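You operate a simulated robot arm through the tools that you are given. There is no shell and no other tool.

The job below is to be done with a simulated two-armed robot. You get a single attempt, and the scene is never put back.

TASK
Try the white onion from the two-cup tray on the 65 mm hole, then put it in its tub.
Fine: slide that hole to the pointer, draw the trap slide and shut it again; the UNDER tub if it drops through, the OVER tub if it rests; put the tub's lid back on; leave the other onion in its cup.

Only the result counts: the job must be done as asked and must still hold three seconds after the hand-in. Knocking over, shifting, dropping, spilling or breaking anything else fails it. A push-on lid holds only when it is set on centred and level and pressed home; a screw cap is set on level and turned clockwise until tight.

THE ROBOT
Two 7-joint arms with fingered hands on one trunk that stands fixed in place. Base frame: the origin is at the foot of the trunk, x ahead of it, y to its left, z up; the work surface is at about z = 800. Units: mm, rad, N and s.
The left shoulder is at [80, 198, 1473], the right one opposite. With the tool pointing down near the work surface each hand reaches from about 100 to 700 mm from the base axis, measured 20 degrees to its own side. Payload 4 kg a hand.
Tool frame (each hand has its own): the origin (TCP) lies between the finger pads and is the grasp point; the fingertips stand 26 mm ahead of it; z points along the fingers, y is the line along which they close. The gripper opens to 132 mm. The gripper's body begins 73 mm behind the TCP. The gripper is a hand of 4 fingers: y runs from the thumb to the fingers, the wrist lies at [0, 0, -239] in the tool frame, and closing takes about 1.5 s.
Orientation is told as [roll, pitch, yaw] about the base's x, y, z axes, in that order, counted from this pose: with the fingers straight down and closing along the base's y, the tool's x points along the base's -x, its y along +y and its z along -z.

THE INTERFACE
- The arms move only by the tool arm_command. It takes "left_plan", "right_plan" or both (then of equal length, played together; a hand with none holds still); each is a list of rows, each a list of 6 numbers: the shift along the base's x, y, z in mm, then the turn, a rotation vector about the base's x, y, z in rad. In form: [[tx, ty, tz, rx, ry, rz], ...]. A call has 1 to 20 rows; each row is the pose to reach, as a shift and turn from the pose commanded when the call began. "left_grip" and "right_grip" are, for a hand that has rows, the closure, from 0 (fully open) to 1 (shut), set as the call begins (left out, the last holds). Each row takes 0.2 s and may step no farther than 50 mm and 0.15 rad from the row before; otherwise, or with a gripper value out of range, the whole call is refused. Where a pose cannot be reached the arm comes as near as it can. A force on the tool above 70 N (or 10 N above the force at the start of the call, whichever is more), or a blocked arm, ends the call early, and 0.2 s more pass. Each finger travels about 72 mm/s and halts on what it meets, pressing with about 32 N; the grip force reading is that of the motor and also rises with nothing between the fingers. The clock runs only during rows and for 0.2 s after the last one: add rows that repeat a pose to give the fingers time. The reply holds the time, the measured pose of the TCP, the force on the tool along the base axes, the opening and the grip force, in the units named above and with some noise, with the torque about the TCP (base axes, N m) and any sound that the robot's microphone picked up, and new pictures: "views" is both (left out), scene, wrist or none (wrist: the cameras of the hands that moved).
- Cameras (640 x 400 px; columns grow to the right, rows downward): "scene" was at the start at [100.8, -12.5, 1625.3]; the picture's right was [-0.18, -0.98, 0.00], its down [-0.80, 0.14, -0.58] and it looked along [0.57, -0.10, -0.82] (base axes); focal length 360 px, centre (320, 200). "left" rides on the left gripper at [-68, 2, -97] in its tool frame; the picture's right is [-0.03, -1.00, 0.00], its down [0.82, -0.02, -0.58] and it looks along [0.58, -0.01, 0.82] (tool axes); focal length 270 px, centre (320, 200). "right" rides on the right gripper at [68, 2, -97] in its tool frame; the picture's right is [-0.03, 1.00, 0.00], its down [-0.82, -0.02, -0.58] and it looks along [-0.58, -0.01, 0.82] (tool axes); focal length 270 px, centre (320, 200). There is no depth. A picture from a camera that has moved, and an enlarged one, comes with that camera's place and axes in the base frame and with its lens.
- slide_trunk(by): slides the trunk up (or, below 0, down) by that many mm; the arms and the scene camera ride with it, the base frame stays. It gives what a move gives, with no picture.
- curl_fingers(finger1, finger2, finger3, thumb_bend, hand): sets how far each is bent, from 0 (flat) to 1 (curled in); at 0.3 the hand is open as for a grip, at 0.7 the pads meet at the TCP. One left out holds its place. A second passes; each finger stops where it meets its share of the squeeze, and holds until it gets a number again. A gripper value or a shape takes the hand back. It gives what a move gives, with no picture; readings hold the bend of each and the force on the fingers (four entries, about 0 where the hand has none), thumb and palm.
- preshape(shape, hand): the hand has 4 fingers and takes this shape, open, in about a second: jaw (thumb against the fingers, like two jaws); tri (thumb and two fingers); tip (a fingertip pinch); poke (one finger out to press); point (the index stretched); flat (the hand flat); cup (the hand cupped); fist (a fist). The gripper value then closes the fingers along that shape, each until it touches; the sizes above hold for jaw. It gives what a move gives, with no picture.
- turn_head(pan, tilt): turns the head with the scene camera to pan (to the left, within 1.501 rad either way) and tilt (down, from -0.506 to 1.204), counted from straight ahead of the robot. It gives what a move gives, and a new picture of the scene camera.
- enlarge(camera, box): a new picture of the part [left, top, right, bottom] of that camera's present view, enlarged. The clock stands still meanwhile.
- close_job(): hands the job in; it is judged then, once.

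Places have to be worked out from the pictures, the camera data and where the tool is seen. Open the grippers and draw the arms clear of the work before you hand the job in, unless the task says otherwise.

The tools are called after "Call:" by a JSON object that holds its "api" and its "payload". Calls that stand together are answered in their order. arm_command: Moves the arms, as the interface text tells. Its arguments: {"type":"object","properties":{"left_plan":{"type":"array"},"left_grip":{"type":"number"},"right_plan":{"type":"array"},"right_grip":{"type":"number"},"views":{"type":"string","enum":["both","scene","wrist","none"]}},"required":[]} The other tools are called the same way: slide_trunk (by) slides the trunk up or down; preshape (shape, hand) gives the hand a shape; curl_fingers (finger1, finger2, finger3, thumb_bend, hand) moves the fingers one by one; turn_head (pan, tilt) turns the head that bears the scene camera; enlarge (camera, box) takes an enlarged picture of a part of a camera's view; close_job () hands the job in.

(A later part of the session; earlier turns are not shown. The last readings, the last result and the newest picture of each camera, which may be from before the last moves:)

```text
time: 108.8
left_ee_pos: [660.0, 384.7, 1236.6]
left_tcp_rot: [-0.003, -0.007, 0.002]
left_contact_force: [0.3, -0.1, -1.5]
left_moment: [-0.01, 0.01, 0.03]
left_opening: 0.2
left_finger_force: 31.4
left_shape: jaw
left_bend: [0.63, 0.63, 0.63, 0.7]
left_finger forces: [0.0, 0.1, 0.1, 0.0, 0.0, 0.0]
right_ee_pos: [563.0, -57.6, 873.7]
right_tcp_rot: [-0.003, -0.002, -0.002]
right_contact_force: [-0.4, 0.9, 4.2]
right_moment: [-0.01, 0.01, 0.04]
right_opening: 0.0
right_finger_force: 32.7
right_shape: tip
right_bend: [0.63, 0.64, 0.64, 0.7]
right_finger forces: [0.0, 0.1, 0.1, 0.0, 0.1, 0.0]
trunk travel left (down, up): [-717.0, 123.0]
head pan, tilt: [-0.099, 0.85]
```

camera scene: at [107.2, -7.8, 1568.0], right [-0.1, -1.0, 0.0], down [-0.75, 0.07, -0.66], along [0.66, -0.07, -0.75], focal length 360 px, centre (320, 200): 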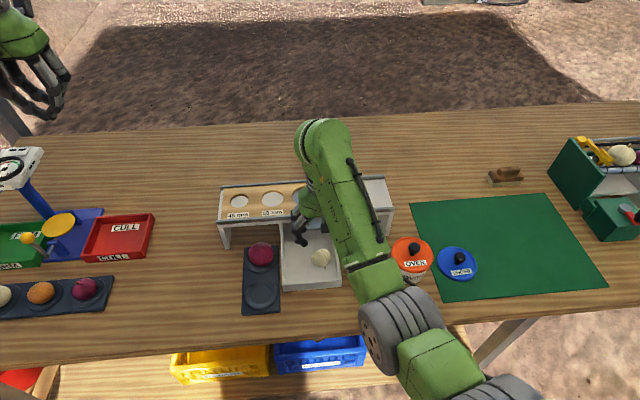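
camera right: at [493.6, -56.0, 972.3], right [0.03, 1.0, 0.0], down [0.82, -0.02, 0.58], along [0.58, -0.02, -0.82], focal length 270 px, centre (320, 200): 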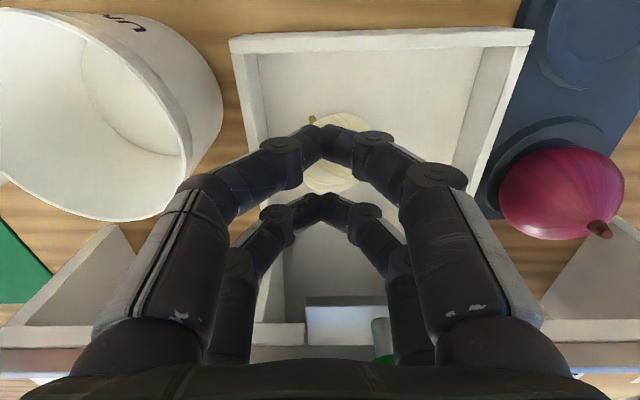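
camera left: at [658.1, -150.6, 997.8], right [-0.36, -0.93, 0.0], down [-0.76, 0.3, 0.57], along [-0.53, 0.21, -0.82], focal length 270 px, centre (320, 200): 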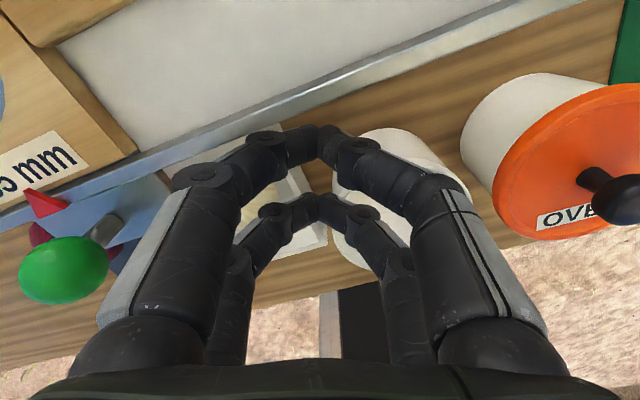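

Light contact (4 N). Rolling 18 mm with a slight rise, then lifting straight up.

Call:
{"api": "arm_command", "payload": {"right_plan": [[0, 3, 0.3, 0, 0, 0], [0, 6, 0.7, 0, 0, 0], [0, 9, 1.0, 0, 0, 0], [0, 12, 1.3, 0, 0, 0], [0, 15, 1.6, 0, 0, 0], [0, 17, 1.8, 0, 0, 0], [0, 17, 1.8, 0, 0, 0]], "views": "wrist"}}

```text
time: 110.3
left_ee_pos: [659.1, 384.8, 1236.6]
left_tcp_rot: [0.0, -0.005, 0.0]
left_contact_force: [-1.2, -0.1, 0.1]
left_moment: [0.02, -0.01, 0.03]
left_opening: 0.2
left_finger_force: 31.9
left_shape: jaw
left_bend: [0.63, 0.63, 0.63, 0.7]
left_finger forces: [0.0, 0.1, 0.0, 0.0, 0.1, 0.0]
right_ee_pos: [561.5, -41.2, 874.3]
right_tcp_rot: [-0.002, -0.004, -0.001]
right_contact_force: [-3.2, -1.2, 9.1]
right_moment: [-0.11, 0.21, 0.04]
right_opening: 0.0
right_finger_force: 31.7
right_shape: tip
right_bend: [0.63, 0.64, 0.64, 0.7]
right_finger forces: [0.0, 0.0, 0.0, 0.0, 0.1, 0.0]
trunk travel left (down, up): [-717.0, 123.0]
head pan, tilt: [-0.099, 0.85]
camera right: at [492.9, -39.1, 972.4], right [0.03, 1.0, 0.0], down [0.81, -0.02, 0.58], along [0.58, -0.02, -0.81], focal length 270 px, centre (320, 200)
```

right: 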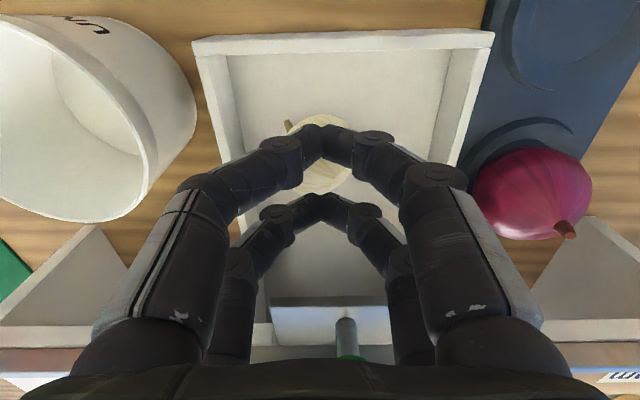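

Onion now about y≈-41, right under the fingertips. Lifting straight up to see whether it stays.

Call:
{"api": "arm_command", "payload": {"right_plan": [[0, 0, 3, 0, 0, 0], [0, 0, 8, 0, 0, 0], [0, 0, 14, 0, 0, 0], [0, -6, 20, 0, 0, 0], [0, -6, 20, 0, 0, 0]], "views": "wrist"}}

```text
time: 111.5
left_ee_pos: [660.7, 384.6, 1234.0]
left_tcp_rot: [0.001, -0.006, 0.003]
left_contact_force: [0.8, 1.0, 1.4]
left_moment: [0.01, 0.02, 0.0]
left_opening: 0.0
left_finger_force: 32.5
left_shape: jaw
left_bend: [0.63, 0.63, 0.63, 0.7]
left_finger forces: [0.0, 0.1, 0.0, 0.0, 0.1, 0.0]
right_ee_pos: [562.2, -47.9, 892.9]
right_tcp_rot: [-0.003, -0.003, -0.001]
right_contact_force: [0.1, 0.6, 0.9]
right_moment: [-0.02, 0.01, 0.04]
right_opening: 0.0
right_finger_force: 32.0
right_shape: tip
right_bend: [0.63, 0.64, 0.64, 0.7]
right_finger forces: [0.0, 0.1, 0.1, 0.1, 0.0, 0.0]
trunk travel left (down, up): [-717.0, 123.0]
head pan, tilt: [-0.099, 0.85]
camera right: at [493.4, -45.7, 991.3], right [0.03, 1.0, 0.0], down [0.81, -0.02, 0.58], along [0.58, -0.02, -0.82], focal length 270 px, centre (320, 200)
```

right: 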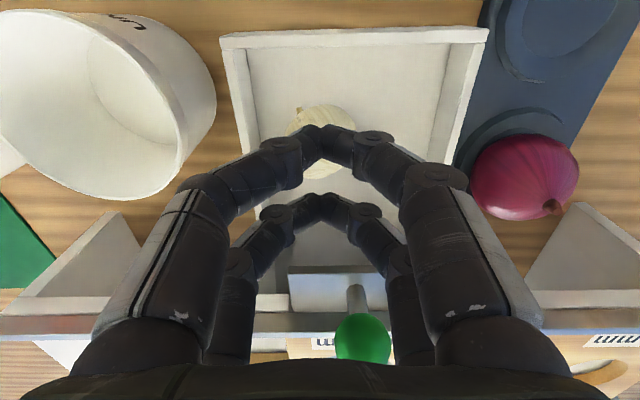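

The onion keeps settling back to about y≈-47, but there is now ~15 mm of space between it and the wall. I'll raise the hand and test whether the thumb side can be kept straight while the fingers curl, which would fit this gap.

Call:
{"api": "arm_command", "payload": {"right_plan": [[0, 0, 30, 0, 0, 0], [0, 0, 70, 0, 0, 0], [0, 10, 105, 0, 0, 0], [0, 10, 105, 0, 0, 0]], "views": "none"}}

Call:
{"api": "curl_fingers", "payload": {"hand": "right", "finger1": 0.6, "finger2": 0.6, "finger3": 0.6, "thumb_bend": 0.3}}

Call:
{"api": "enlarge", "payload": {"camera": "right", "box": [0, 0, 640, 400]}}

```text
time: 112.5
left_ee_pos: [660.4, 385.5, 1236.2]
left_tcp_rot: [-0.003, -0.006, 0.002]
left_contact_force: [-0.7, 0.0, 0.6]
left_moment: [-0.02, 0.01, -0.01]
left_opening: 0.1
left_finger_force: 32.1
left_shape: jaw
left_bend: [0.63, 0.63, 0.63, 0.7]
left_finger forces: [0.1, 0.1, 0.1, 0.0, 0.0, 0.0]
right_ee_pos: [562.8, -37.8, 999.7]
right_tcp_rot: [-0.004, -0.002, 0.0]
right_contact_force: [0.2, 0.0, 0.1]
right_moment: [0.03, -0.01, -0.01]
right_opening: 0.0
right_finger_force: 32.1
right_shape: tip
right_bend: [0.63, 0.64, 0.64, 0.7]
right_finger forces: [0.0, 0.1, 0.0, 0.0, 0.0, 0.0]
trunk travel left (down, up): [-717.0, 123.0]
head pan, tilt: [-0.099, 0.85]
```

```text
time: 113.5
left_ee_pos: [658.7, 385.2, 1235.4]
left_tcp_rot: [0.001, -0.005, 0.002]
left_contact_force: [0.3, -0.6, -0.4]
left_moment: [-0.03, -0.01, 0.01]
left_opening: 0.0
left_finger_force: 32.2
left_shape: jaw
left_bend: [0.63, 0.63, 0.63, 0.7]
left_finger forces: [0.1, 0.0, 0.0, 0.0, 0.1, 0.0]
right_ee_pos: [562.5, -38.2, 999.5]
right_tcp_rot: [-0.002, -0.002, -0.001]
right_contact_force: [0.5, 0.0, -0.1]
right_moment: [-0.02, -0.03, -0.02]
right_opening: 82.6
right_finger_force: 0.1
right_shape: fingers
right_bend: [0.6, 0.6, 0.6, 0.3]
right_finger forces: [0.1, 0.1, 0.0, 0.0, 0.0, 0.1]
trunk travel left (down, up): [-717.0, 123.0]
head pan, tilt: [-0.099, 0.85]
```

```text
1.00 times, centred on (320, 200) of right (not enlarged: the box is as wide or as high as the picture)
camera zoom: at [493.7, -36.6, 1097.2], right [0.03, 1.0, 0.0], down [0.81, -0.02, 0.58], along [0.58, -0.02, -0.82], focal length 270 px, centre (320, 200)
```

zoom: 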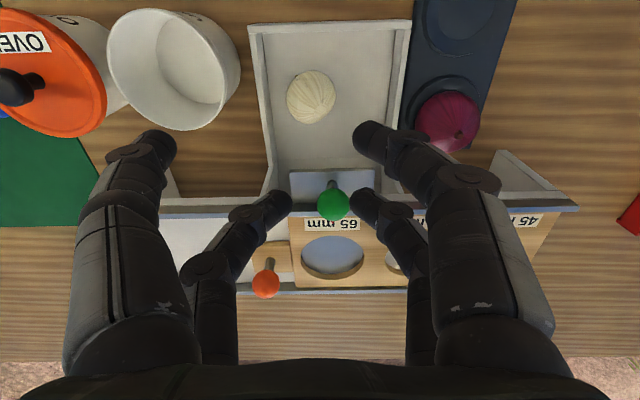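

The thumb is a single digit, so that idea is awkward; the roll works, it just needs longer strokes that finish right of the top. I'll close the hand again and set up for a longer stroke starting further to the onion's right.

Call:
{"api": "arm_command", "payload": {"right_plan": [[0, -8, -20, 0, 0, 0], [0, -16, -50, 0, 0, 0], [0, -24, -80, 0, 0, 0], [0, -24, -105, 0, 0, 0], [0, -24, -118, 0, 0, 0], [0, -24, -124, 0, 0, 0], [0, -24, -124, 0, 0, 0]], "right_grip": 1, "views": "wrist"}}

```text
time: 115.2
left_ee_pos: [660.8, 385.2, 1235.3]
left_tcp_rot: [0.0, -0.005, 0.001]
left_contact_force: [0.4, 0.0, 0.6]
left_moment: [0.0, 0.01, -0.03]
left_opening: 0.0
left_finger_force: 31.8
left_shape: jaw
left_bend: [0.63, 0.63, 0.63, 0.7]
left_finger forces: [0.1, 0.1, 0.0, 0.0, 0.1, 0.0]
right_ee_pos: [562.8, -60.3, 876.5]
right_tcp_rot: [-0.003, -0.002, -0.001]
right_contact_force: [0.8, -0.9, -0.4]
right_moment: [0.03, 0.0, -0.01]
right_opening: 0.2
right_finger_force: 32.4
right_shape: tip
right_bend: [0.61, 0.62, 0.62, 0.7]
right_finger forces: [0.0, 0.0, 0.0, 0.1, 0.0, 0.0]
trunk travel left (down, up): [-717.0, 123.0]
head pan, tilt: [-0.099, 0.85]
camera right: at [493.7, -59.2, 973.5], right [0.03, 1.0, 0.0], down [0.81, -0.02, 0.58], along [0.58, -0.02, -0.81], focal length 270 px, centre (320, 200)
```

right: 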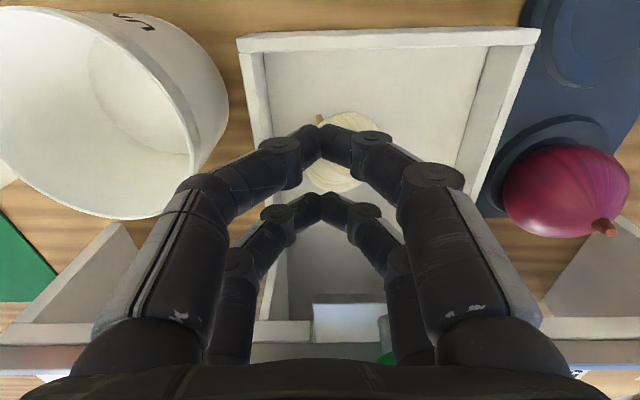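

Offset is about 13 mm. Lowering to contact.

Call:
{"api": "arm_command", "payload": {"right_plan": [[0, 0, -2, 0, 0, 0], [0, 0, -4, 0, 0, 0], [0, 0, -5.5, 0, 0, 0]], "views": "none"}}

```text
time: 116.0
left_ee_pos: [657.5, 385.8, 1235.0]
left_tcp_rot: [-0.003, -0.007, 0.001]
left_contact_force: [0.1, 0.3, 0.6]
left_moment: [0.04, -0.04, -0.01]
left_opening: 0.0
left_finger_force: 31.9
left_shape: jaw
left_bend: [0.63, 0.63, 0.63, 0.7]
left_finger forces: [0.0, 0.0, 0.0, 0.0, 0.1, 0.0]
right_ee_pos: [563.5, -61.1, 873.2]
right_tcp_rot: [-0.003, -0.004, 0.0]
right_contact_force: [1.4, -0.1, 10.9]
right_moment: [0.02, -0.03, 0.03]
right_opening: 0.0
right_finger_force: 32.0
right_shape: tip
right_bend: [0.62, 0.63, 0.62, 0.7]
right_finger forces: [0.1, 0.0, 0.1, 0.0, 0.0, 0.0]
trunk travel left (down, up): [-717.0, 123.0]
head pan, tilt: [-0.099, 0.85]
```

Contact at 11 N. Rolling left 26 mm along the arc.

Call:
{"api": "arm_command", "payload": {"right_plan": [[0, 2, 1.2, 0, 0, 0], [0, 5, 1.6, 0, 0, 0], [0, 9, 2.1, 0, 0, 0], [0, 13, 2.5, 0, 0, 0], [0, 17, 2.9, 0, 0, 0], [0, 21, 3.2, 0, 0, 0], [0, 24, 3.4, 0, 0, 0], [0, 26, 3.5, 0, 0, 0]], "views": "wrist"}}

```text
time: 117.8
left_ee_pos: [660.2, 384.4, 1236.0]
left_tcp_rot: [-0.001, -0.004, 0.001]
left_contact_force: [0.5, -0.7, -0.6]
left_moment: [0.01, 0.03, 0.02]
left_opening: 0.0
left_finger_force: 31.3
left_shape: jaw
left_bend: [0.63, 0.63, 0.63, 0.7]
left_finger forces: [0.1, 0.0, 0.0, 0.0, 0.0, 0.1]
right_ee_pos: [562.5, -34.8, 873.8]
right_tcp_rot: [-0.001, 0.0, 0.0]
right_contact_force: [-0.1, -0.2, 1.0]
right_moment: [-0.01, 0.02, 0.03]
right_opening: 0.0
right_finger_force: 31.7
right_shape: tip
right_bend: [0.62, 0.63, 0.62, 0.7]
right_finger forces: [0.0, 0.0, 0.1, 0.1, 0.0, 0.0]
trunk travel left (down, up): [-717.0, 123.0]
head pan, tilt: [-0.099, 0.85]
camera right: at [493.3, -33.0, 970.6], right [0.03, 1.0, 0.0], down [0.82, -0.02, 0.58], along [0.58, -0.02, -0.82], focal length 270 px, centre (320, 200)
```

right: 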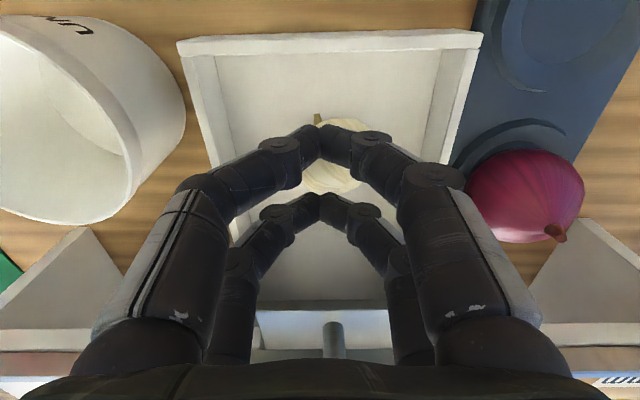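

Contact has gone light and the onion appears near y≈-25, the middle of the chute. Lifting straight up to check.

Call:
{"api": "arm_command", "payload": {"right_plan": [[0, 0, 4, 0, 0, 0], [0, 0, 12, 0, 0, 0], [0, 0, 30, 0, 0, 0], [0, 0, 60, 0, 0, 0], [0, 0, 60, 0, 0, 0]], "views": "both"}}

Call:
{"api": "enlarge", "payload": {"camera": "right", "box": [200, 0, 480, 200]}}

```text
time: 119.0
left_ee_pos: [660.3, 385.8, 1235.7]
left_tcp_rot: [0.001, -0.006, 0.003]
left_contact_force: [0.4, -0.6, -0.3]
left_moment: [-0.03, -0.01, -0.03]
left_opening: 0.2
left_finger_force: 32.3
left_shape: jaw
left_bend: [0.63, 0.63, 0.63, 0.7]
left_finger forces: [0.1, 0.0, 0.1, 0.0, 0.0, 0.1]
right_ee_pos: [561.9, -33.1, 933.5]
right_tcp_rot: [-0.002, -0.002, 0.001]
right_contact_force: [0.2, 0.6, 0.3]
right_moment: [0.0, -0.01, -0.03]
right_opening: 0.2
right_finger_force: 31.9
right_shape: tip
right_bend: [0.62, 0.63, 0.62, 0.7]
right_finger forces: [0.0, 0.0, 0.0, 0.0, 0.0, 0.0]
trunk travel left (down, up): [-717.0, 123.0]
head pan, tilt: [-0.099, 0.85]
camera scene: at [107.6, -7.5, 1568.0], right [-0.1, -1.0, 0.0], down [-0.75, 0.07, -0.66], along [0.66, -0.07, -0.75], focal length 360 px, centre (320, 200)
camera right: at [493.1, -31.9, 1030.4], right [0.03, 1.0, 0.0], down [0.82, -0.02, 0.58], along [0.58, -0.02, -0.82], focal length 270 px, centre (320, 200)
```

scene: 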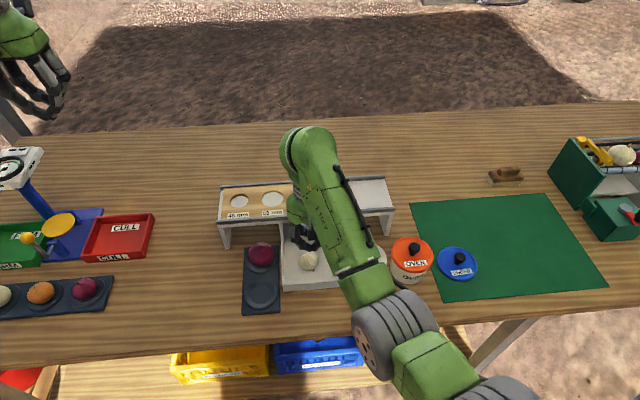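
right: 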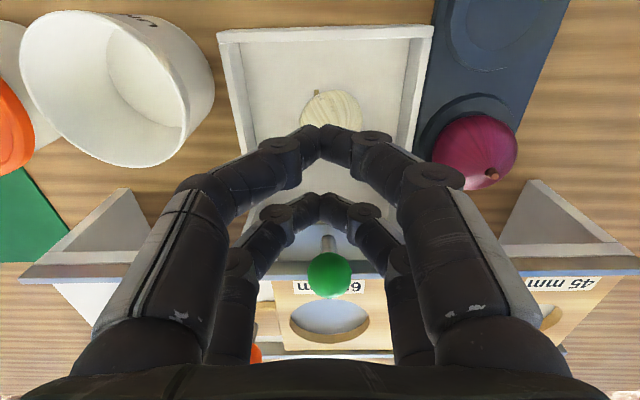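

```text
2.00 times, centred on (340, 100) of right
camera zoom: at [493.1, -31.9, 1030.4], right [0.03, 1.0, 0.0], down [0.82, -0.02, 0.58], along [0.58, -0.02, -0.82], focal length 541 px, centre (280, 400)
```

zoom: 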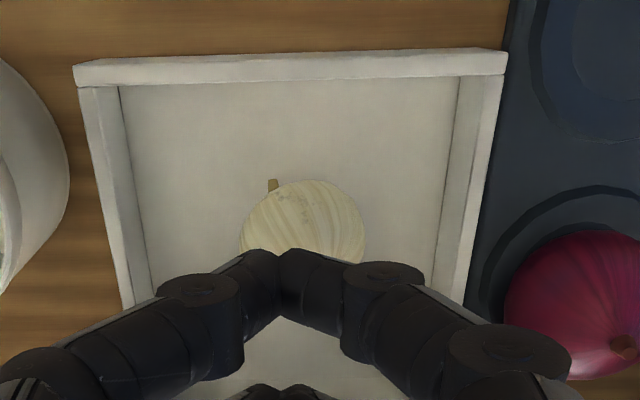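

The onion now rests near the chute's middle at about (561, -26). I'll open to about 46 mm and descend over it carefully.

Call:
{"api": "arm_command", "payload": {"right_plan": [[0, 3, -10, 0, 0, 0], [-0.5, 5, -25, 0, 0, 0], [-0.5, 5.5, -40, 0, 0, 0], [-0.5, 5.5, -55, 0, 0, 0], [-0.5, 5.5, -55, 0, 0, 0], [-0.5, 5.5, -55, 0, 0, 0]], "right_grip": 0.65, "views": "wrist"}}

```text
time: 120.3
left_ee_pos: [660.2, 384.0, 1235.7]
left_tcp_rot: [0.001, -0.004, 0.001]
left_contact_force: [0.7, 0.4, -0.6]
left_moment: [0.01, 0.0, -0.03]
left_opening: 0.0
left_finger_force: 32.0
left_shape: jaw
left_bend: [0.63, 0.63, 0.63, 0.7]
left_finger forces: [0.0, 0.0, 0.0, 0.0, 0.1, 0.0]
right_ee_pos: [561.7, -30.9, 877.8]
right_tcp_rot: [-0.003, -0.002, -0.002]
right_contact_force: [-0.3, 0.0, 0.3]
right_moment: [0.0, 0.0, 0.02]
right_opening: 46.1
right_finger_force: 0.1
right_shape: tip
right_bend: [0.74, 0.74, 0.74, 0.7]
right_finger forces: [0.0, 0.1, 0.0, 0.0, 0.0, 0.0]
trunk travel left (down, up): [-717.0, 123.0]
head pan, tilt: [-0.099, 0.85]
camera right: at [493.2, -27.7, 975.9], right [0.03, 1.0, 0.0], down [0.81, -0.02, 0.58], along [0.58, -0.02, -0.82], focal length 270 px, centre (320, 200)
```

right: 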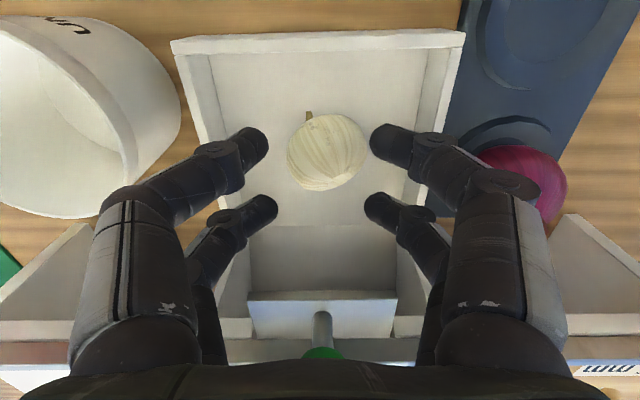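

I'll narrow the opening slightly to keep clear of the chute walls, correct 2 mm to the left, and descend in small steps watching for wall contact.

Call:
{"api": "arm_command", "payload": {"right_plan": [[0, 2, 0, 0, 0, 0], [0, 2, -5, 0, 0, 0], [0, 2, -10, 0, 0, 0], [0, 2, -15, 0, 0, 0], [0, 2, -19, 0, 0, 0]], "right_grip": 0.69, "views": "wrist"}}

```text
time: 121.5
left_ee_pos: [661.0, 384.8, 1234.7]
left_tcp_rot: [-0.002, -0.007, 0.0]
left_contact_force: [0.5, -0.4, -0.7]
left_moment: [0.01, 0.01, -0.03]
left_opening: 0.0
left_finger_force: 32.1
left_shape: jaw
left_bend: [0.63, 0.63, 0.63, 0.7]
left_finger forces: [0.1, 0.0, 0.0, 0.0, 0.0, 0.0]
right_ee_pos: [561.6, -27.4, 859.5]
right_tcp_rot: [-0.001, -0.001, 0.0]
right_contact_force: [-0.3, 0.3, -0.6]
right_moment: [-0.01, -0.01, -0.02]
right_opening: 41.2
right_finger_force: 0.1
right_shape: tip
right_bend: [0.74, 0.74, 0.74, 0.7]
right_finger forces: [0.1, 0.1, 0.0, 0.0, 0.0, 0.0]
trunk travel left (down, up): [-717.0, 123.0]
head pan, tilt: [-0.099, 0.85]
camera right: at [492.6, -25.0, 956.7], right [0.03, 1.0, 0.0], down [0.82, -0.02, 0.58], along [0.58, -0.02, -0.82], focal length 270 px, centre (320, 200)
```

right: 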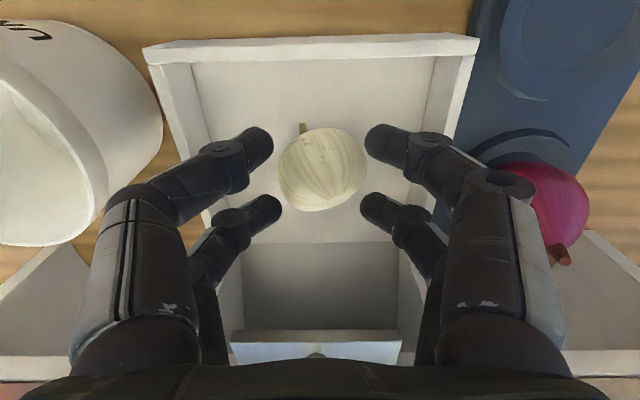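

No contact so far and the onion is centred. Continuing down another 12 mm.

Call:
{"api": "arm_command", "payload": {"right_plan": [[0, 0, -4, 0, 0, 0], [0, 0, -8, 0, 0, 0], [0, 0, -12, 0, 0, 0]], "views": "wrist"}}

```text
time: 122.3
left_ee_pos: [660.5, 386.7, 1235.1]
left_tcp_rot: [-0.002, -0.003, 0.002]
left_contact_force: [0.2, -0.2, 0.9]
left_moment: [-0.01, 0.01, -0.01]
left_opening: 0.0
left_finger_force: 31.8
left_shape: jaw
left_bend: [0.63, 0.63, 0.63, 0.7]
left_finger forces: [0.0, 0.0, 0.1, 0.0, 0.0, 0.1]
right_ee_pos: [560.4, -28.4, 847.6]
right_tcp_rot: [-0.002, 0.0, -0.001]
right_contact_force: [0.2, 0.1, 0.4]
right_moment: [0.01, -0.01, 0.02]
right_opening: 41.3
right_finger_force: 0.1
right_shape: tip
right_bend: [0.74, 0.74, 0.74, 0.7]
right_finger forces: [0.1, 0.0, 0.0, 0.1, 0.1, 0.1]
trunk travel left (down, up): [-717.0, 123.0]
head pan, tilt: [-0.099, 0.85]
camera right: at [492.5, -26.2, 945.0], right [0.03, 1.0, 0.0], down [0.81, -0.02, 0.58], along [0.58, -0.02, -0.82], focal length 270 px, centre (320, 200)
```

right: 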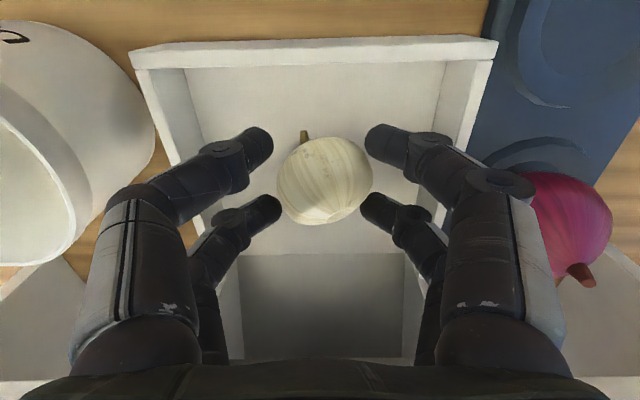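

Still free. Down 3.5 mm more, then close.

Call:
{"api": "arm_command", "payload": {"right_plan": [[0, 0, -3.5, 0, 0, 0], [0, 0, -3.5, 0, 0, 0]], "views": "none"}}

Call:
{"api": "arm_command", "payload": {"right_plan": [[0, 0, 0, 0, 0, 0], [0, 0, 0, 0, 0, 0], [0, 0, 0, 0, 0, 0], [0, 0, 0, 0, 0, 0]], "right_grip": 0.9, "views": "wrist"}}

```text
time: 123.0
left_ee_pos: [659.6, 386.6, 1235.3]
left_tcp_rot: [-0.002, -0.005, 0.002]
left_contact_force: [0.1, -0.1, 0.3]
left_moment: [0.01, 0.04, -0.01]
left_opening: 0.0
left_finger_force: 31.5
left_shape: jaw
left_bend: [0.63, 0.63, 0.63, 0.7]
left_finger forces: [0.1, 0.0, 0.0, 0.0, 0.0, 0.1]
right_ee_pos: [561.0, -28.7, 843.6]
right_tcp_rot: [-0.002, -0.001, 0.001]
right_contact_force: [0.4, 0.0, 0.6]
right_moment: [0.02, -0.02, -0.02]
right_opening: 41.3
right_finger_force: 0.0
right_shape: tip
right_bend: [0.74, 0.74, 0.74, 0.7]
right_finger forces: [0.0, 0.5, 0.0, 0.0, 0.0, 0.1]
trunk travel left (down, up): [-717.0, 123.0]
head pan, tilt: [-0.099, 0.85]
```

```text
time: 124.0
left_ee_pos: [660.3, 384.6, 1235.6]
left_tcp_rot: [-0.002, -0.005, 0.0]
left_contact_force: [0.4, 0.2, 0.6]
left_moment: [-0.02, 0.0, 0.01]
left_opening: 0.2
left_finger_force: 32.1
left_shape: jaw
left_bend: [0.63, 0.63, 0.63, 0.7]
left_finger forces: [0.0, 0.0, 0.0, 0.0, 0.0, 0.1]
right_ee_pos: [561.4, -27.3, 841.6]
right_tcp_rot: [-0.001, -0.002, 0.001]
right_contact_force: [0.5, 0.5, -0.3]
right_moment: [-0.01, 0.02, 0.01]
right_opening: 23.5
right_finger_force: 31.7
right_shape: tip
right_bend: [0.73, 0.73, 0.73, 0.71]
right_finger forces: [26.6, 32.6, 28.4, 0.0, 25.4, 0.0]
trunk travel left (down, up): [-717.0, 123.0]
head pan, tilt: [-0.099, 0.85]
camera right: at [492.9, -26.0, 941.3], right [0.03, 1.0, 0.0], down [0.81, -0.02, 0.58], along [0.58, -0.02, -0.82], focal length 270 px, centre (320, 200)
```

right: 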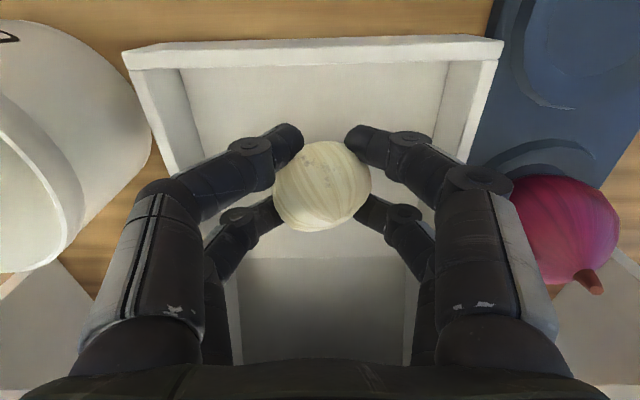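

All four digits are gripping firmly. Lifting straight up out of the chute.

Call:
{"api": "arm_command", "payload": {"right_plan": [[0, 0, 15, 0, 0, 0], [0, 0, 40, 0, 0, 0], [0, 0, 70, 0, 0, 0], [0, 0, 100, 0, 0, 0], [0, 0, 100, 0, 0, 0]], "views": "both"}}

```text
time: 125.2
left_ee_pos: [660.5, 385.8, 1235.1]
left_tcp_rot: [-0.003, -0.005, 0.002]
left_contact_force: [0.3, 0.1, -1.2]
left_moment: [-0.01, -0.04, 0.0]
left_opening: 0.0
left_finger_force: 32.0
left_shape: jaw
left_bend: [0.63, 0.63, 0.63, 0.7]
left_finger forces: [0.0, 0.0, 0.1, 0.1, 0.0, 0.0]
right_ee_pos: [560.7, -29.0, 944.5]
right_tcp_rot: [-0.003, -0.003, 0.001]
right_contact_force: [-0.7, 0.3, -0.8]
right_moment: [-0.01, -0.04, 0.02]
right_opening: 23.1
right_finger_force: 31.8
right_shape: tip
right_bend: [0.73, 0.73, 0.73, 0.71]
right_finger forces: [29.2, 34.8, 30.1, 0.0, 27.3, 0.0]
trunk travel left (down, up): [-717.0, 123.0]
head pan, tilt: [-0.099, 0.85]
camera scene: at [107.7, -7.5, 1568.0], right [-0.1, -1.0, 0.0], down [-0.75, 0.07, -0.66], along [0.66, -0.07, -0.75], focal length 360 px, centre (320, 200)
camera right: at [493.0, -26.9, 1042.1], right [0.03, 1.0, 0.0], down [0.81, -0.02, 0.58], along [0.58, -0.02, -0.82], focal length 270 px, centre (320, 200)
```

scene: 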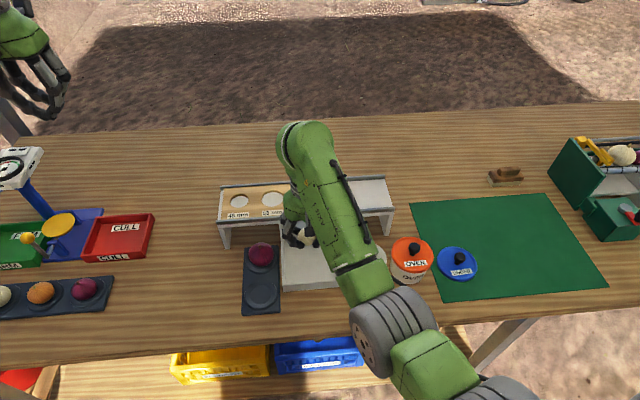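
right: 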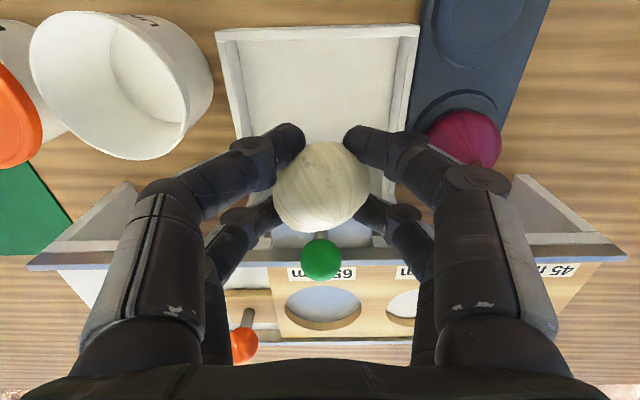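

The onion is secure. Carrying it over the open UNDER tub at about (536, -158.5).

Call:
{"api": "arm_command", "payload": {"right_plan": [[-4, -20, 0, 0, 0, 0], [-10, -50, 0, 0, 0, 0], [-16, -85, 0, 0, 0, 0], [-22, -115, 0, 0, 0, 0], [-25, -130, 0, 0, 0, 0], [-25, -130, 0, 0, 0, 0]], "views": "both"}}

```text
time: 126.5
left_ee_pos: [660.9, 385.0, 1235.1]
left_tcp_rot: [-0.001, -0.005, 0.001]
left_contact_force: [-0.6, 0.7, 0.7]
left_moment: [-0.01, -0.02, -0.03]
left_opening: 0.3
left_finger_force: 32.1
left_shape: jaw
left_bend: [0.63, 0.63, 0.63, 0.7]
left_finger forces: [0.0, 0.0, 0.0, 0.0, 0.0, 0.1]
right_ee_pos: [536.6, -157.5, 943.5]
right_tcp_rot: [-0.003, 0.0, 0.0]
right_contact_force: [-0.1, 0.7, -0.7]
right_moment: [-0.03, -0.03, 0.0]
right_opening: 22.8
right_finger_force: 32.2
right_shape: tip
right_bend: [0.73, 0.73, 0.73, 0.71]
right_finger forces: [31.0, 36.0, 30.7, 0.1, 28.0, 0.0]
trunk travel left (down, up): [-717.0, 123.0]
head pan, tilt: [-0.099, 0.85]
camera scene: at [107.8, -7.3, 1568.0], right [-0.1, -1.0, 0.0], down [-0.75, 0.07, -0.66], along [0.66, -0.07, -0.75], focal length 360 px, centre (320, 200)
camera right: at [467.2, -155.9, 1041.0], right [0.03, 1.0, 0.0], down [0.82, -0.02, 0.58], along [0.58, -0.02, -0.82], focal length 270 px, centre (320, 200)
```

scene: 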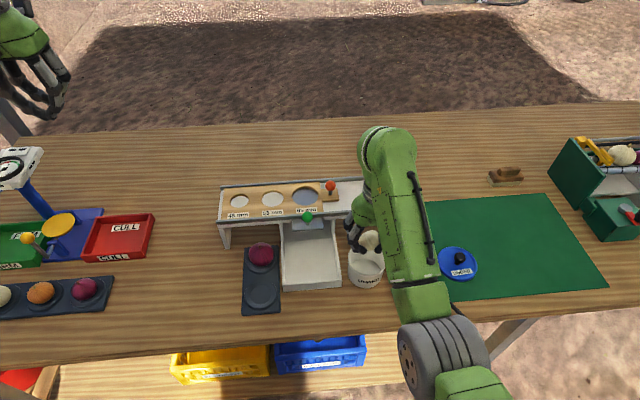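
right: 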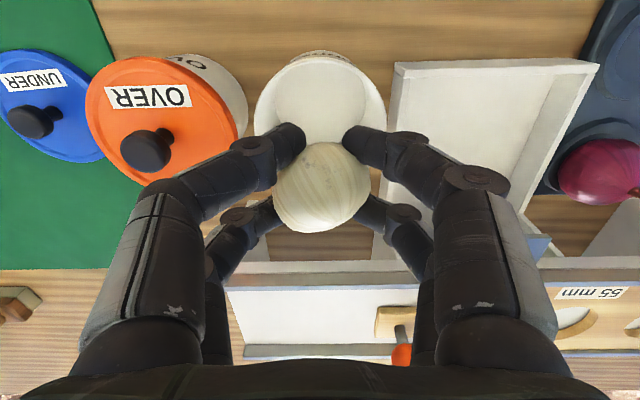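

Lined up laterally with the tub. Descending so the fingertips are just inside the rim.

Call:
{"api": "arm_command", "payload": {"right_plan": [[0, -1, -15, 0, 0, 0], [0, -1, -30, 0, 0, 0], [0, -1, -43, 0, 0, 0], [0, -1, -53, 0, 0, 0], [0, -1, -53, 0, 0, 0]], "views": "both"}}

Call:
{"api": "enlarge", "payload": {"camera": "scene", "box": [300, 200, 440, 310]}}

```text
time: 127.8
left_ee_pos: [660.9, 385.0, 1234.9]
left_tcp_rot: [0.001, -0.005, 0.001]
left_contact_force: [-0.6, -0.7, 0.0]
left_moment: [0.01, -0.01, -0.01]
left_opening: 0.2
left_finger_force: 31.9
left_shape: jaw
left_bend: [0.63, 0.63, 0.63, 0.7]
left_finger forces: [0.0, 0.0, 0.0, 0.0, 0.0, 0.1]
right_ee_pos: [537.0, -159.3, 890.5]
right_tcp_rot: [-0.002, -0.001, 0.0]
right_contact_force: [-0.1, -0.6, -0.4]
right_moment: [-0.02, -0.01, -0.01]
right_opening: 22.5
right_finger_force: 32.1
right_shape: tip
right_bend: [0.73, 0.73, 0.73, 0.71]
right_finger forces: [32.2, 36.9, 31.3, 0.0, 28.7, 0.0]
trunk travel left (down, up): [-717.0, 123.0]
head pan, tilt: [-0.099, 0.85]
camera scene: at [107.6, -7.6, 1568.0], right [-0.1, -1.0, 0.0], down [-0.75, 0.07, -0.66], along [0.66, -0.07, -0.75], focal length 360 px, centre (320, 200)
camera right: at [468.2, -157.1, 988.6], right [0.03, 1.0, 0.0], down [0.81, -0.02, 0.58], along [0.58, -0.02, -0.81], focal length 270 px, centre (320, 200)
```

scene: 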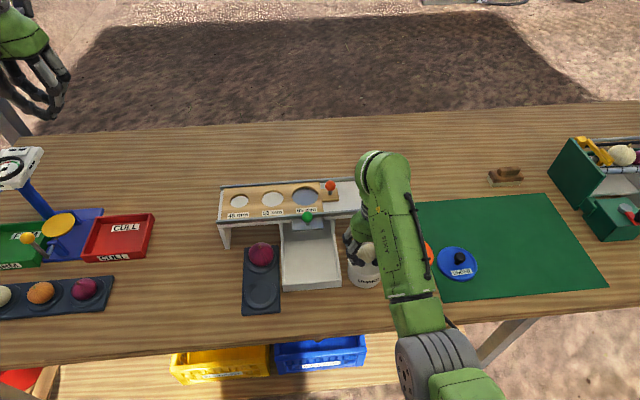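
right: 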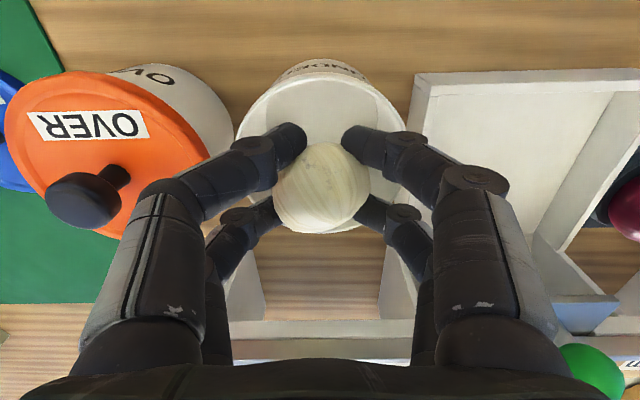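

```text
3.64 times, centred on (370, 255) of scene
camera zoom: at [107.6, -7.6, 1568.0], right [-0.1, -1.0, 0.0], down [-0.75, 0.07, -0.66], along [0.66, -0.07, -0.75], focal length 1310 px, centre (138, 0)
```

zoom: 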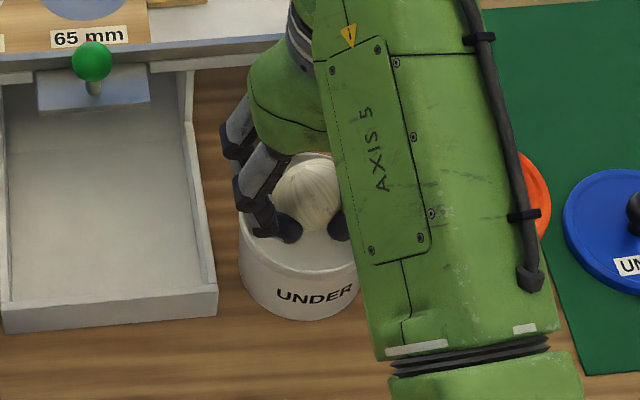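

The tub is directly below the onion. Opening just enough to release it.

Call:
{"api": "arm_command", "payload": {"right_plan": [[0, 0, 0, 0, 0, 0], [0, 0, 0, 0, 0, 0], [0, 0, 0, 0, 0, 0]], "right_grip": 0.75, "views": "wrist"}}

```text
time: 128.6
left_ee_pos: [660.3, 384.5, 1235.4]
left_tcp_rot: [-0.001, -0.004, 0.001]
left_contact_force: [-0.2, 0.3, -0.1]
left_moment: [-0.02, 0.0, 0.03]
left_opening: 0.1
left_finger_force: 31.9
left_shape: jaw
left_bend: [0.63, 0.63, 0.63, 0.7]
left_finger forces: [0.1, 0.1, 0.1, 0.0, 0.1, 0.1]
right_ee_pos: [537.3, -158.9, 892.0]
right_tcp_rot: [-0.001, 0.0, -0.001]
right_contact_force: [-0.4, 1.2, 1.0]
right_moment: [0.0, 0.0, 0.06]
right_opening: 33.1
right_finger_force: 0.0
right_shape: tip
right_bend: [0.73, 0.73, 0.73, 0.7]
right_finger forces: [1.2, 1.9, 2.1, 0.1, 0.0, 0.0]
trunk travel left (down, up): [-717.0, 123.0]
head pan, tilt: [-0.099, 0.85]
camera right: at [467.9, -156.9, 988.7], right [0.03, 1.0, 0.0], down [0.81, -0.02, 0.58], along [0.58, -0.02, -0.82], focal length 270 px, centre (320, 200)
```

right: 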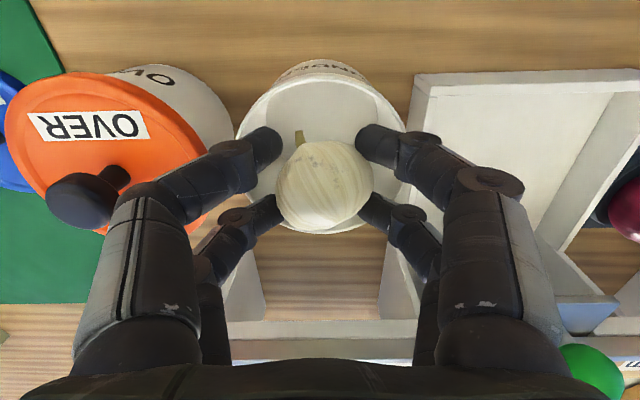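

The onion still rests lightly on the fingers. Opening a bit more.

Call:
{"api": "arm_command", "payload": {"right_plan": [[0, 0, 0.5, 0, 0, 0], [0, 0, 1, 0, 0, 0], [0, 0, 1, 0, 0, 0]], "right_grip": 0.7, "views": "wrist"}}

```text
time: 129.3
left_ee_pos: [660.4, 384.0, 1235.7]
left_tcp_rot: [-0.001, -0.005, 0.001]
left_contact_force: [0.0, 0.9, -0.5]
left_moment: [-0.02, -0.01, 0.02]
left_opening: 0.1
left_finger_force: 32.3
left_shape: jaw
left_bend: [0.63, 0.63, 0.63, 0.7]
left_finger forces: [0.0, 0.0, 0.0, 0.0, 0.0, 0.0]
right_ee_pos: [535.9, -159.0, 891.0]
right_tcp_rot: [-0.003, -0.001, 0.001]
right_contact_force: [-1.1, 0.4, 0.9]
right_moment: [0.02, 0.04, -0.01]
right_opening: 39.1
right_finger_force: 0.1
right_shape: tip
right_bend: [0.73, 0.74, 0.74, 0.7]
right_finger forces: [0.0, 0.1, 0.6, 0.1, 0.0, 0.1]
trunk travel left (down, up): [-717.0, 123.0]
head pan, tilt: [-0.099, 0.85]
camera right: at [468.0, -156.7, 989.3], right [0.03, 1.0, 0.0], down [0.81, -0.02, 0.58], along [0.58, -0.02, -0.81], focal length 270 px, centre (320, 200)
```

right: 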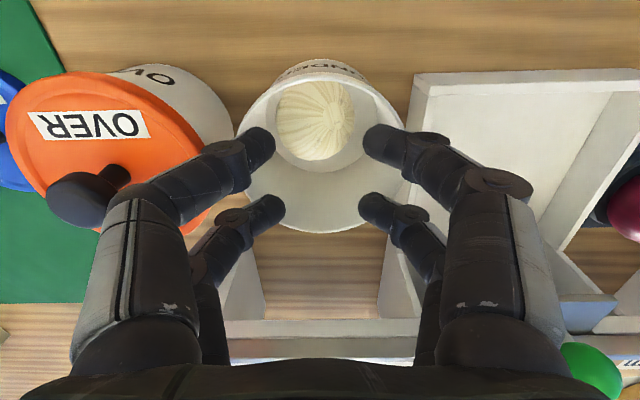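

The onion has dropped into the UNDER tub. Lifting the hand straight out, then heading back to the lid on the mat.

Call:
{"api": "arm_command", "payload": {"right_plan": [[0, 0, 8, 0, 0, 0], [0, 0, 25, 0, 0, 0], [0, 0, 60, 0, 0, 0], [0, 0, 90, 0, 0, 0], [0, -40, 95, 0, 0, 0], [0, -85, 95, 0, 0, 0], [-1, -130, 95, 0, 0, 0], [-2, -175, 95, 0, 0, 0], [-2, -210, 95, 0, 0, 0], [-2, -225, 90, 0, 0, 0], [-2, -225, 90, 0, 0, 0]], "right_grip": 0.7, "views": "both"}}

Call:
{"api": "enlarge", "payload": {"camera": "scene", "box": [200, 170, 500, 330]}}

```text
time: 131.8
left_ee_pos: [660.9, 386.6, 1235.0]
left_tcp_rot: [-0.002, -0.005, 0.002]
left_contact_force: [0.3, 0.7, 0.3]
left_moment: [-0.01, -0.02, 0.02]
left_opening: 0.0
left_finger_force: 32.2
left_shape: jaw
left_bend: [0.63, 0.63, 0.63, 0.7]
left_finger forces: [0.1, 0.1, 0.0, 0.0, 0.0, 0.0]
right_ee_pos: [534.1, -383.8, 982.7]
right_tcp_rot: [-0.002, -0.002, 0.0]
right_contact_force: [0.2, 0.2, 0.1]
right_moment: [0.03, 0.01, -0.01]
right_opening: 39.5
right_finger_force: 0.0
right_shape: tip
right_bend: [0.73, 0.73, 0.74, 0.7]
right_finger forces: [0.0, 0.0, 0.0, 0.0, 0.0, 0.0]
trunk travel left (down, up): [-717.0, 123.0]
head pan, tilt: [-0.099, 0.85]
camera scene: at [107.4, -7.2, 1568.0], right [-0.1, -1.0, 0.0], down [-0.75, 0.07, -0.66], along [0.66, -0.07, -0.75], focal length 360 px, centre (320, 200)
camera right: at [465.5, -381.2, 1079.6], right [0.03, 1.0, 0.0], down [0.81, -0.02, 0.58], along [0.58, -0.02, -0.82], focal length 270 px, centre (320, 200)
```

scene: 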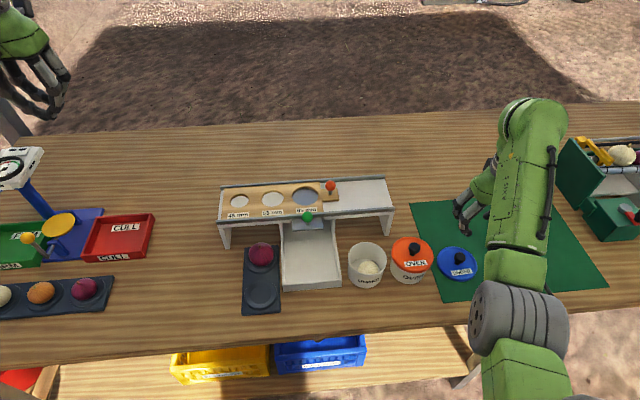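
right: 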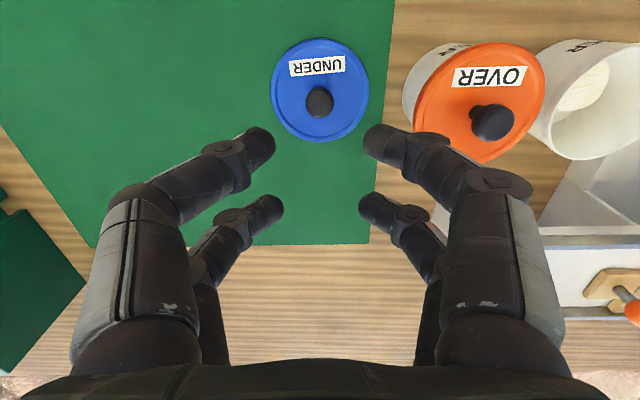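

```text
2.13 times, centred on (350, 250) of scene
camera zoom: at [107.4, -7.2, 1568.0], right [-0.1, -1.0, 0.0], down [-0.75, 0.07, -0.66], along [0.66, -0.07, -0.75], focal length 769 px, centre (256, 93)
```

zoom: 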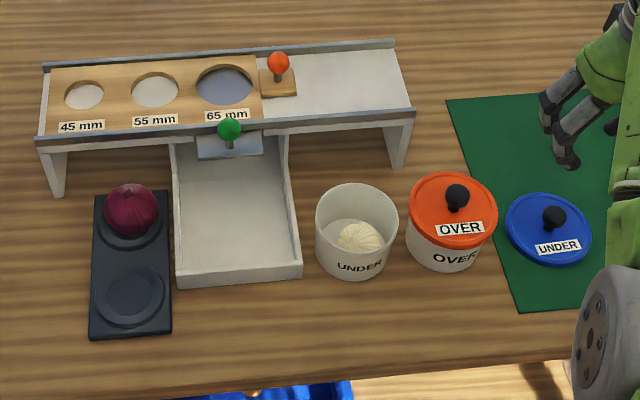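

The onion is in the UNDER tub. Now I'll descend over the lid's knob at about (534.5, -384).

Call:
{"api": "arm_command", "payload": {"right_plan": [[0, 0, -30, 0, 0, 0], [0, 0, -65, 0, 0, 0], [0, 0, -95, 0, 0, 0], [0, 0, -112, 0, 0, 0], [0, 0, -112, 0, 0, 0]], "right_grip": 0.55, "views": "wrist"}}

```text
time: 132.9
left_ee_pos: [660.8, 384.9, 1234.3]
left_tcp_rot: [0.001, -0.006, 0.002]
left_contact_force: [0.1, 0.1, -0.1]
left_moment: [-0.01, -0.03, 0.02]
left_opening: 0.0
left_finger_force: 32.2
left_shape: jaw
left_bend: [0.63, 0.63, 0.63, 0.7]
left_finger forces: [0.0, 0.1, 0.0, 0.1, 0.0, 0.0]
right_ee_pos: [534.0, -383.1, 869.8]
right_tcp_rot: [-0.004, -0.002, 0.0]
right_contact_force: [0.3, 0.4, 1.1]
right_moment: [0.04, -0.02, 0.0]
right_opening: 58.8
right_finger_force: 0.0
right_shape: tip
right_bend: [0.73, 0.73, 0.73, 0.7]
right_finger forces: [0.0, 0.1, 0.0, 0.0, 0.1, 0.0]
trunk travel left (down, up): [-717.0, 123.0]
head pan, tilt: [-0.099, 0.85]
camera right: at [465.4, -381.5, 966.9], right [0.03, 1.0, 0.0], down [0.81, -0.02, 0.58], along [0.58, -0.02, -0.81], focal length 270 px, centre (320, 200)
```

right: 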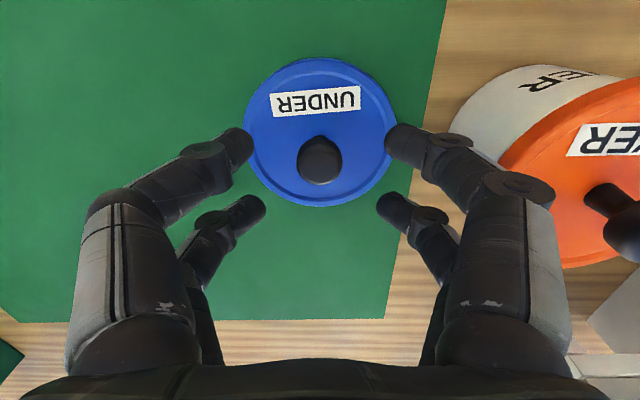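

Well centred. Lowering the last 27 mm and closing around the knob.

Call:
{"api": "arm_command", "payload": {"right_plan": [[0.5, 0, -10, 0, 0, 0], [1, 0, -20, 0, 0, 0], [1, 0, -26.5, 0, 0, 0], [1, 0, -26.5, 0, 0, 0]], "views": "wrist"}}

```text
time: 133.9
left_ee_pos: [661.1, 384.4, 1235.9]
left_tcp_rot: [0.001, -0.005, 0.001]
left_contact_force: [-0.1, -0.4, -0.4]
left_moment: [0.03, 0.0, -0.01]
left_opening: 0.0
left_finger_force: 31.9
left_shape: jaw
left_bend: [0.63, 0.63, 0.63, 0.7]
left_finger forces: [0.0, 0.0, 0.1, 0.0, 0.1, 0.0]
right_ee_pos: [535.2, -383.6, 842.5]
right_tcp_rot: [-0.001, -0.002, 0.0]
right_contact_force: [-0.7, -0.2, 0.0]
right_moment: [-0.03, 0.05, -0.03]
right_opening: 58.8
right_finger_force: 0.0
right_shape: tip
right_bend: [0.73, 0.73, 0.73, 0.7]
right_finger forces: [0.0, 0.1, 0.0, 0.0, 0.0, 0.0]
trunk travel left (down, up): [-717.0, 123.0]
head pan, tilt: [-0.099, 0.85]
camera right: at [466.5, -382.0, 940.4], right [0.03, 1.0, 0.0], down [0.81, -0.02, 0.58], along [0.58, -0.02, -0.81], focal length 270 px, centre (320, 200)
```

right: 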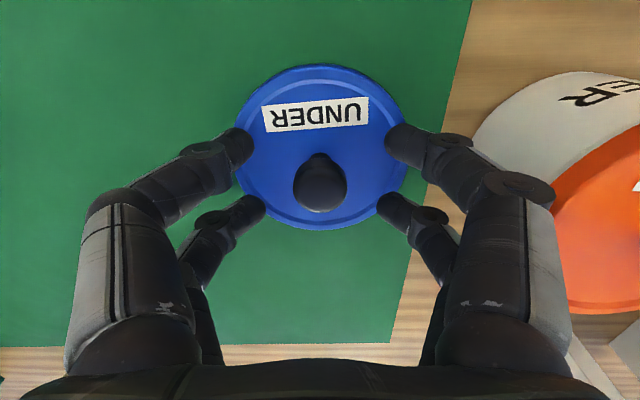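

Knob centred; closing the basket.

Call:
{"api": "arm_command", "payload": {"right_plan": [[0, 0, 0, 0, 0, 0], [0, 0, 0, 0, 0, 0], [0, 0, 0, 0, 0, 0], [0, 0, 0, 0, 0, 0], [0, 0, 0, 0, 0, 0]], "right_grip": 1, "views": "wrist"}}

Call:
{"api": "arm_command", "payload": {"right_plan": [[0, 0, 8, 0, 0, 0], [0, 0, 20, 0, 0, 0], [0, 0, 40, 0, 0, 0], [0, 0, 40, 0, 0, 0]], "views": "wrist"}}

```text
time: 135.2
left_ee_pos: [660.7, 386.4, 1236.2]
left_tcp_rot: [0.001, -0.006, 0.001]
left_contact_force: [0.5, 0.0, -0.4]
left_moment: [-0.03, 0.01, 0.0]
left_opening: 0.1
left_finger_force: 32.2
left_shape: jaw
left_bend: [0.63, 0.63, 0.63, 0.7]
left_finger forces: [0.0, 0.0, 0.0, 0.0, 0.0, 0.1]
right_ee_pos: [534.9, -383.5, 843.4]
right_tcp_rot: [-0.002, -0.003, -0.001]
right_contact_force: [-0.6, -0.1, 0.3]
right_moment: [-0.03, -0.02, 0.01]
right_opening: 0.2
right_finger_force: 31.3
right_shape: tip
right_bend: [0.62, 0.63, 0.63, 0.7]
right_finger forces: [0.0, 0.0, 0.0, 0.0, 0.1, 0.1]
trunk travel left (down, up): [-717.0, 123.0]
head pan, tilt: [-0.099, 0.85]
camera right: at [466.5, -382.0, 940.5], right [0.03, 1.0, 0.0], down [0.81, -0.02, 0.58], along [0.58, -0.02, -0.82], focal length 270 px, centre (320, 200)
```

right: 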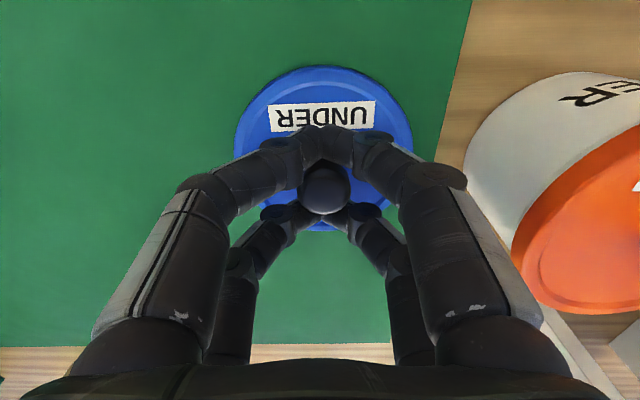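

```text
time: 136.2
left_ee_pos: [659.9, 385.0, 1236.0]
left_tcp_rot: [-0.001, -0.005, 0.001]
left_contact_force: [0.7, 0.1, 1.1]
left_moment: [0.01, 0.01, 0.01]
left_opening: 0.0
left_finger_force: 31.3
left_shape: jaw
left_bend: [0.63, 0.63, 0.63, 0.7]
left_finger forces: [0.0, 0.1, 0.0, 0.0, 0.0, 0.0]
right_ee_pos: [535.8, -383.1, 883.2]
right_tcp_rot: [-0.001, 0.0, -0.001]
right_contact_force: [-0.2, 0.0, -0.4]
right_moment: [0.01, 0.02, 0.0]
right_opening: 0.1
right_finger_force: 32.4
right_shape: tip
right_bend: [0.62, 0.63, 0.63, 0.7]
right_finger forces: [0.0, 0.0, 0.0, 0.1, 0.0, 0.0]
trunk travel left (down, up): [-717.0, 123.0]
head pan, tilt: [-0.099, 0.85]
camera right: at [467.1, -381.6, 981.1], right [0.03, 1.0, 0.0], down [0.81, -0.02, 0.58], along [0.58, -0.02, -0.82], focal length 270 px, centre (320, 200)
```

right: 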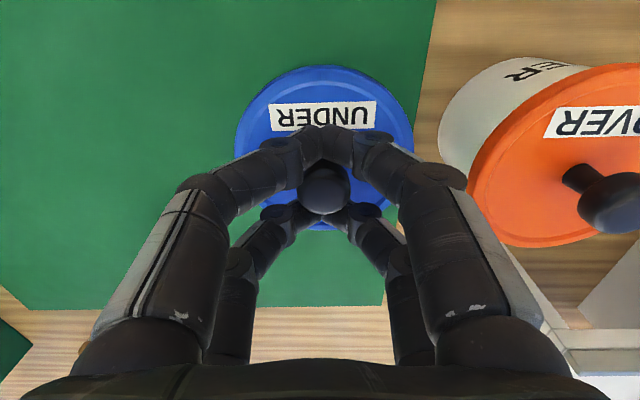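

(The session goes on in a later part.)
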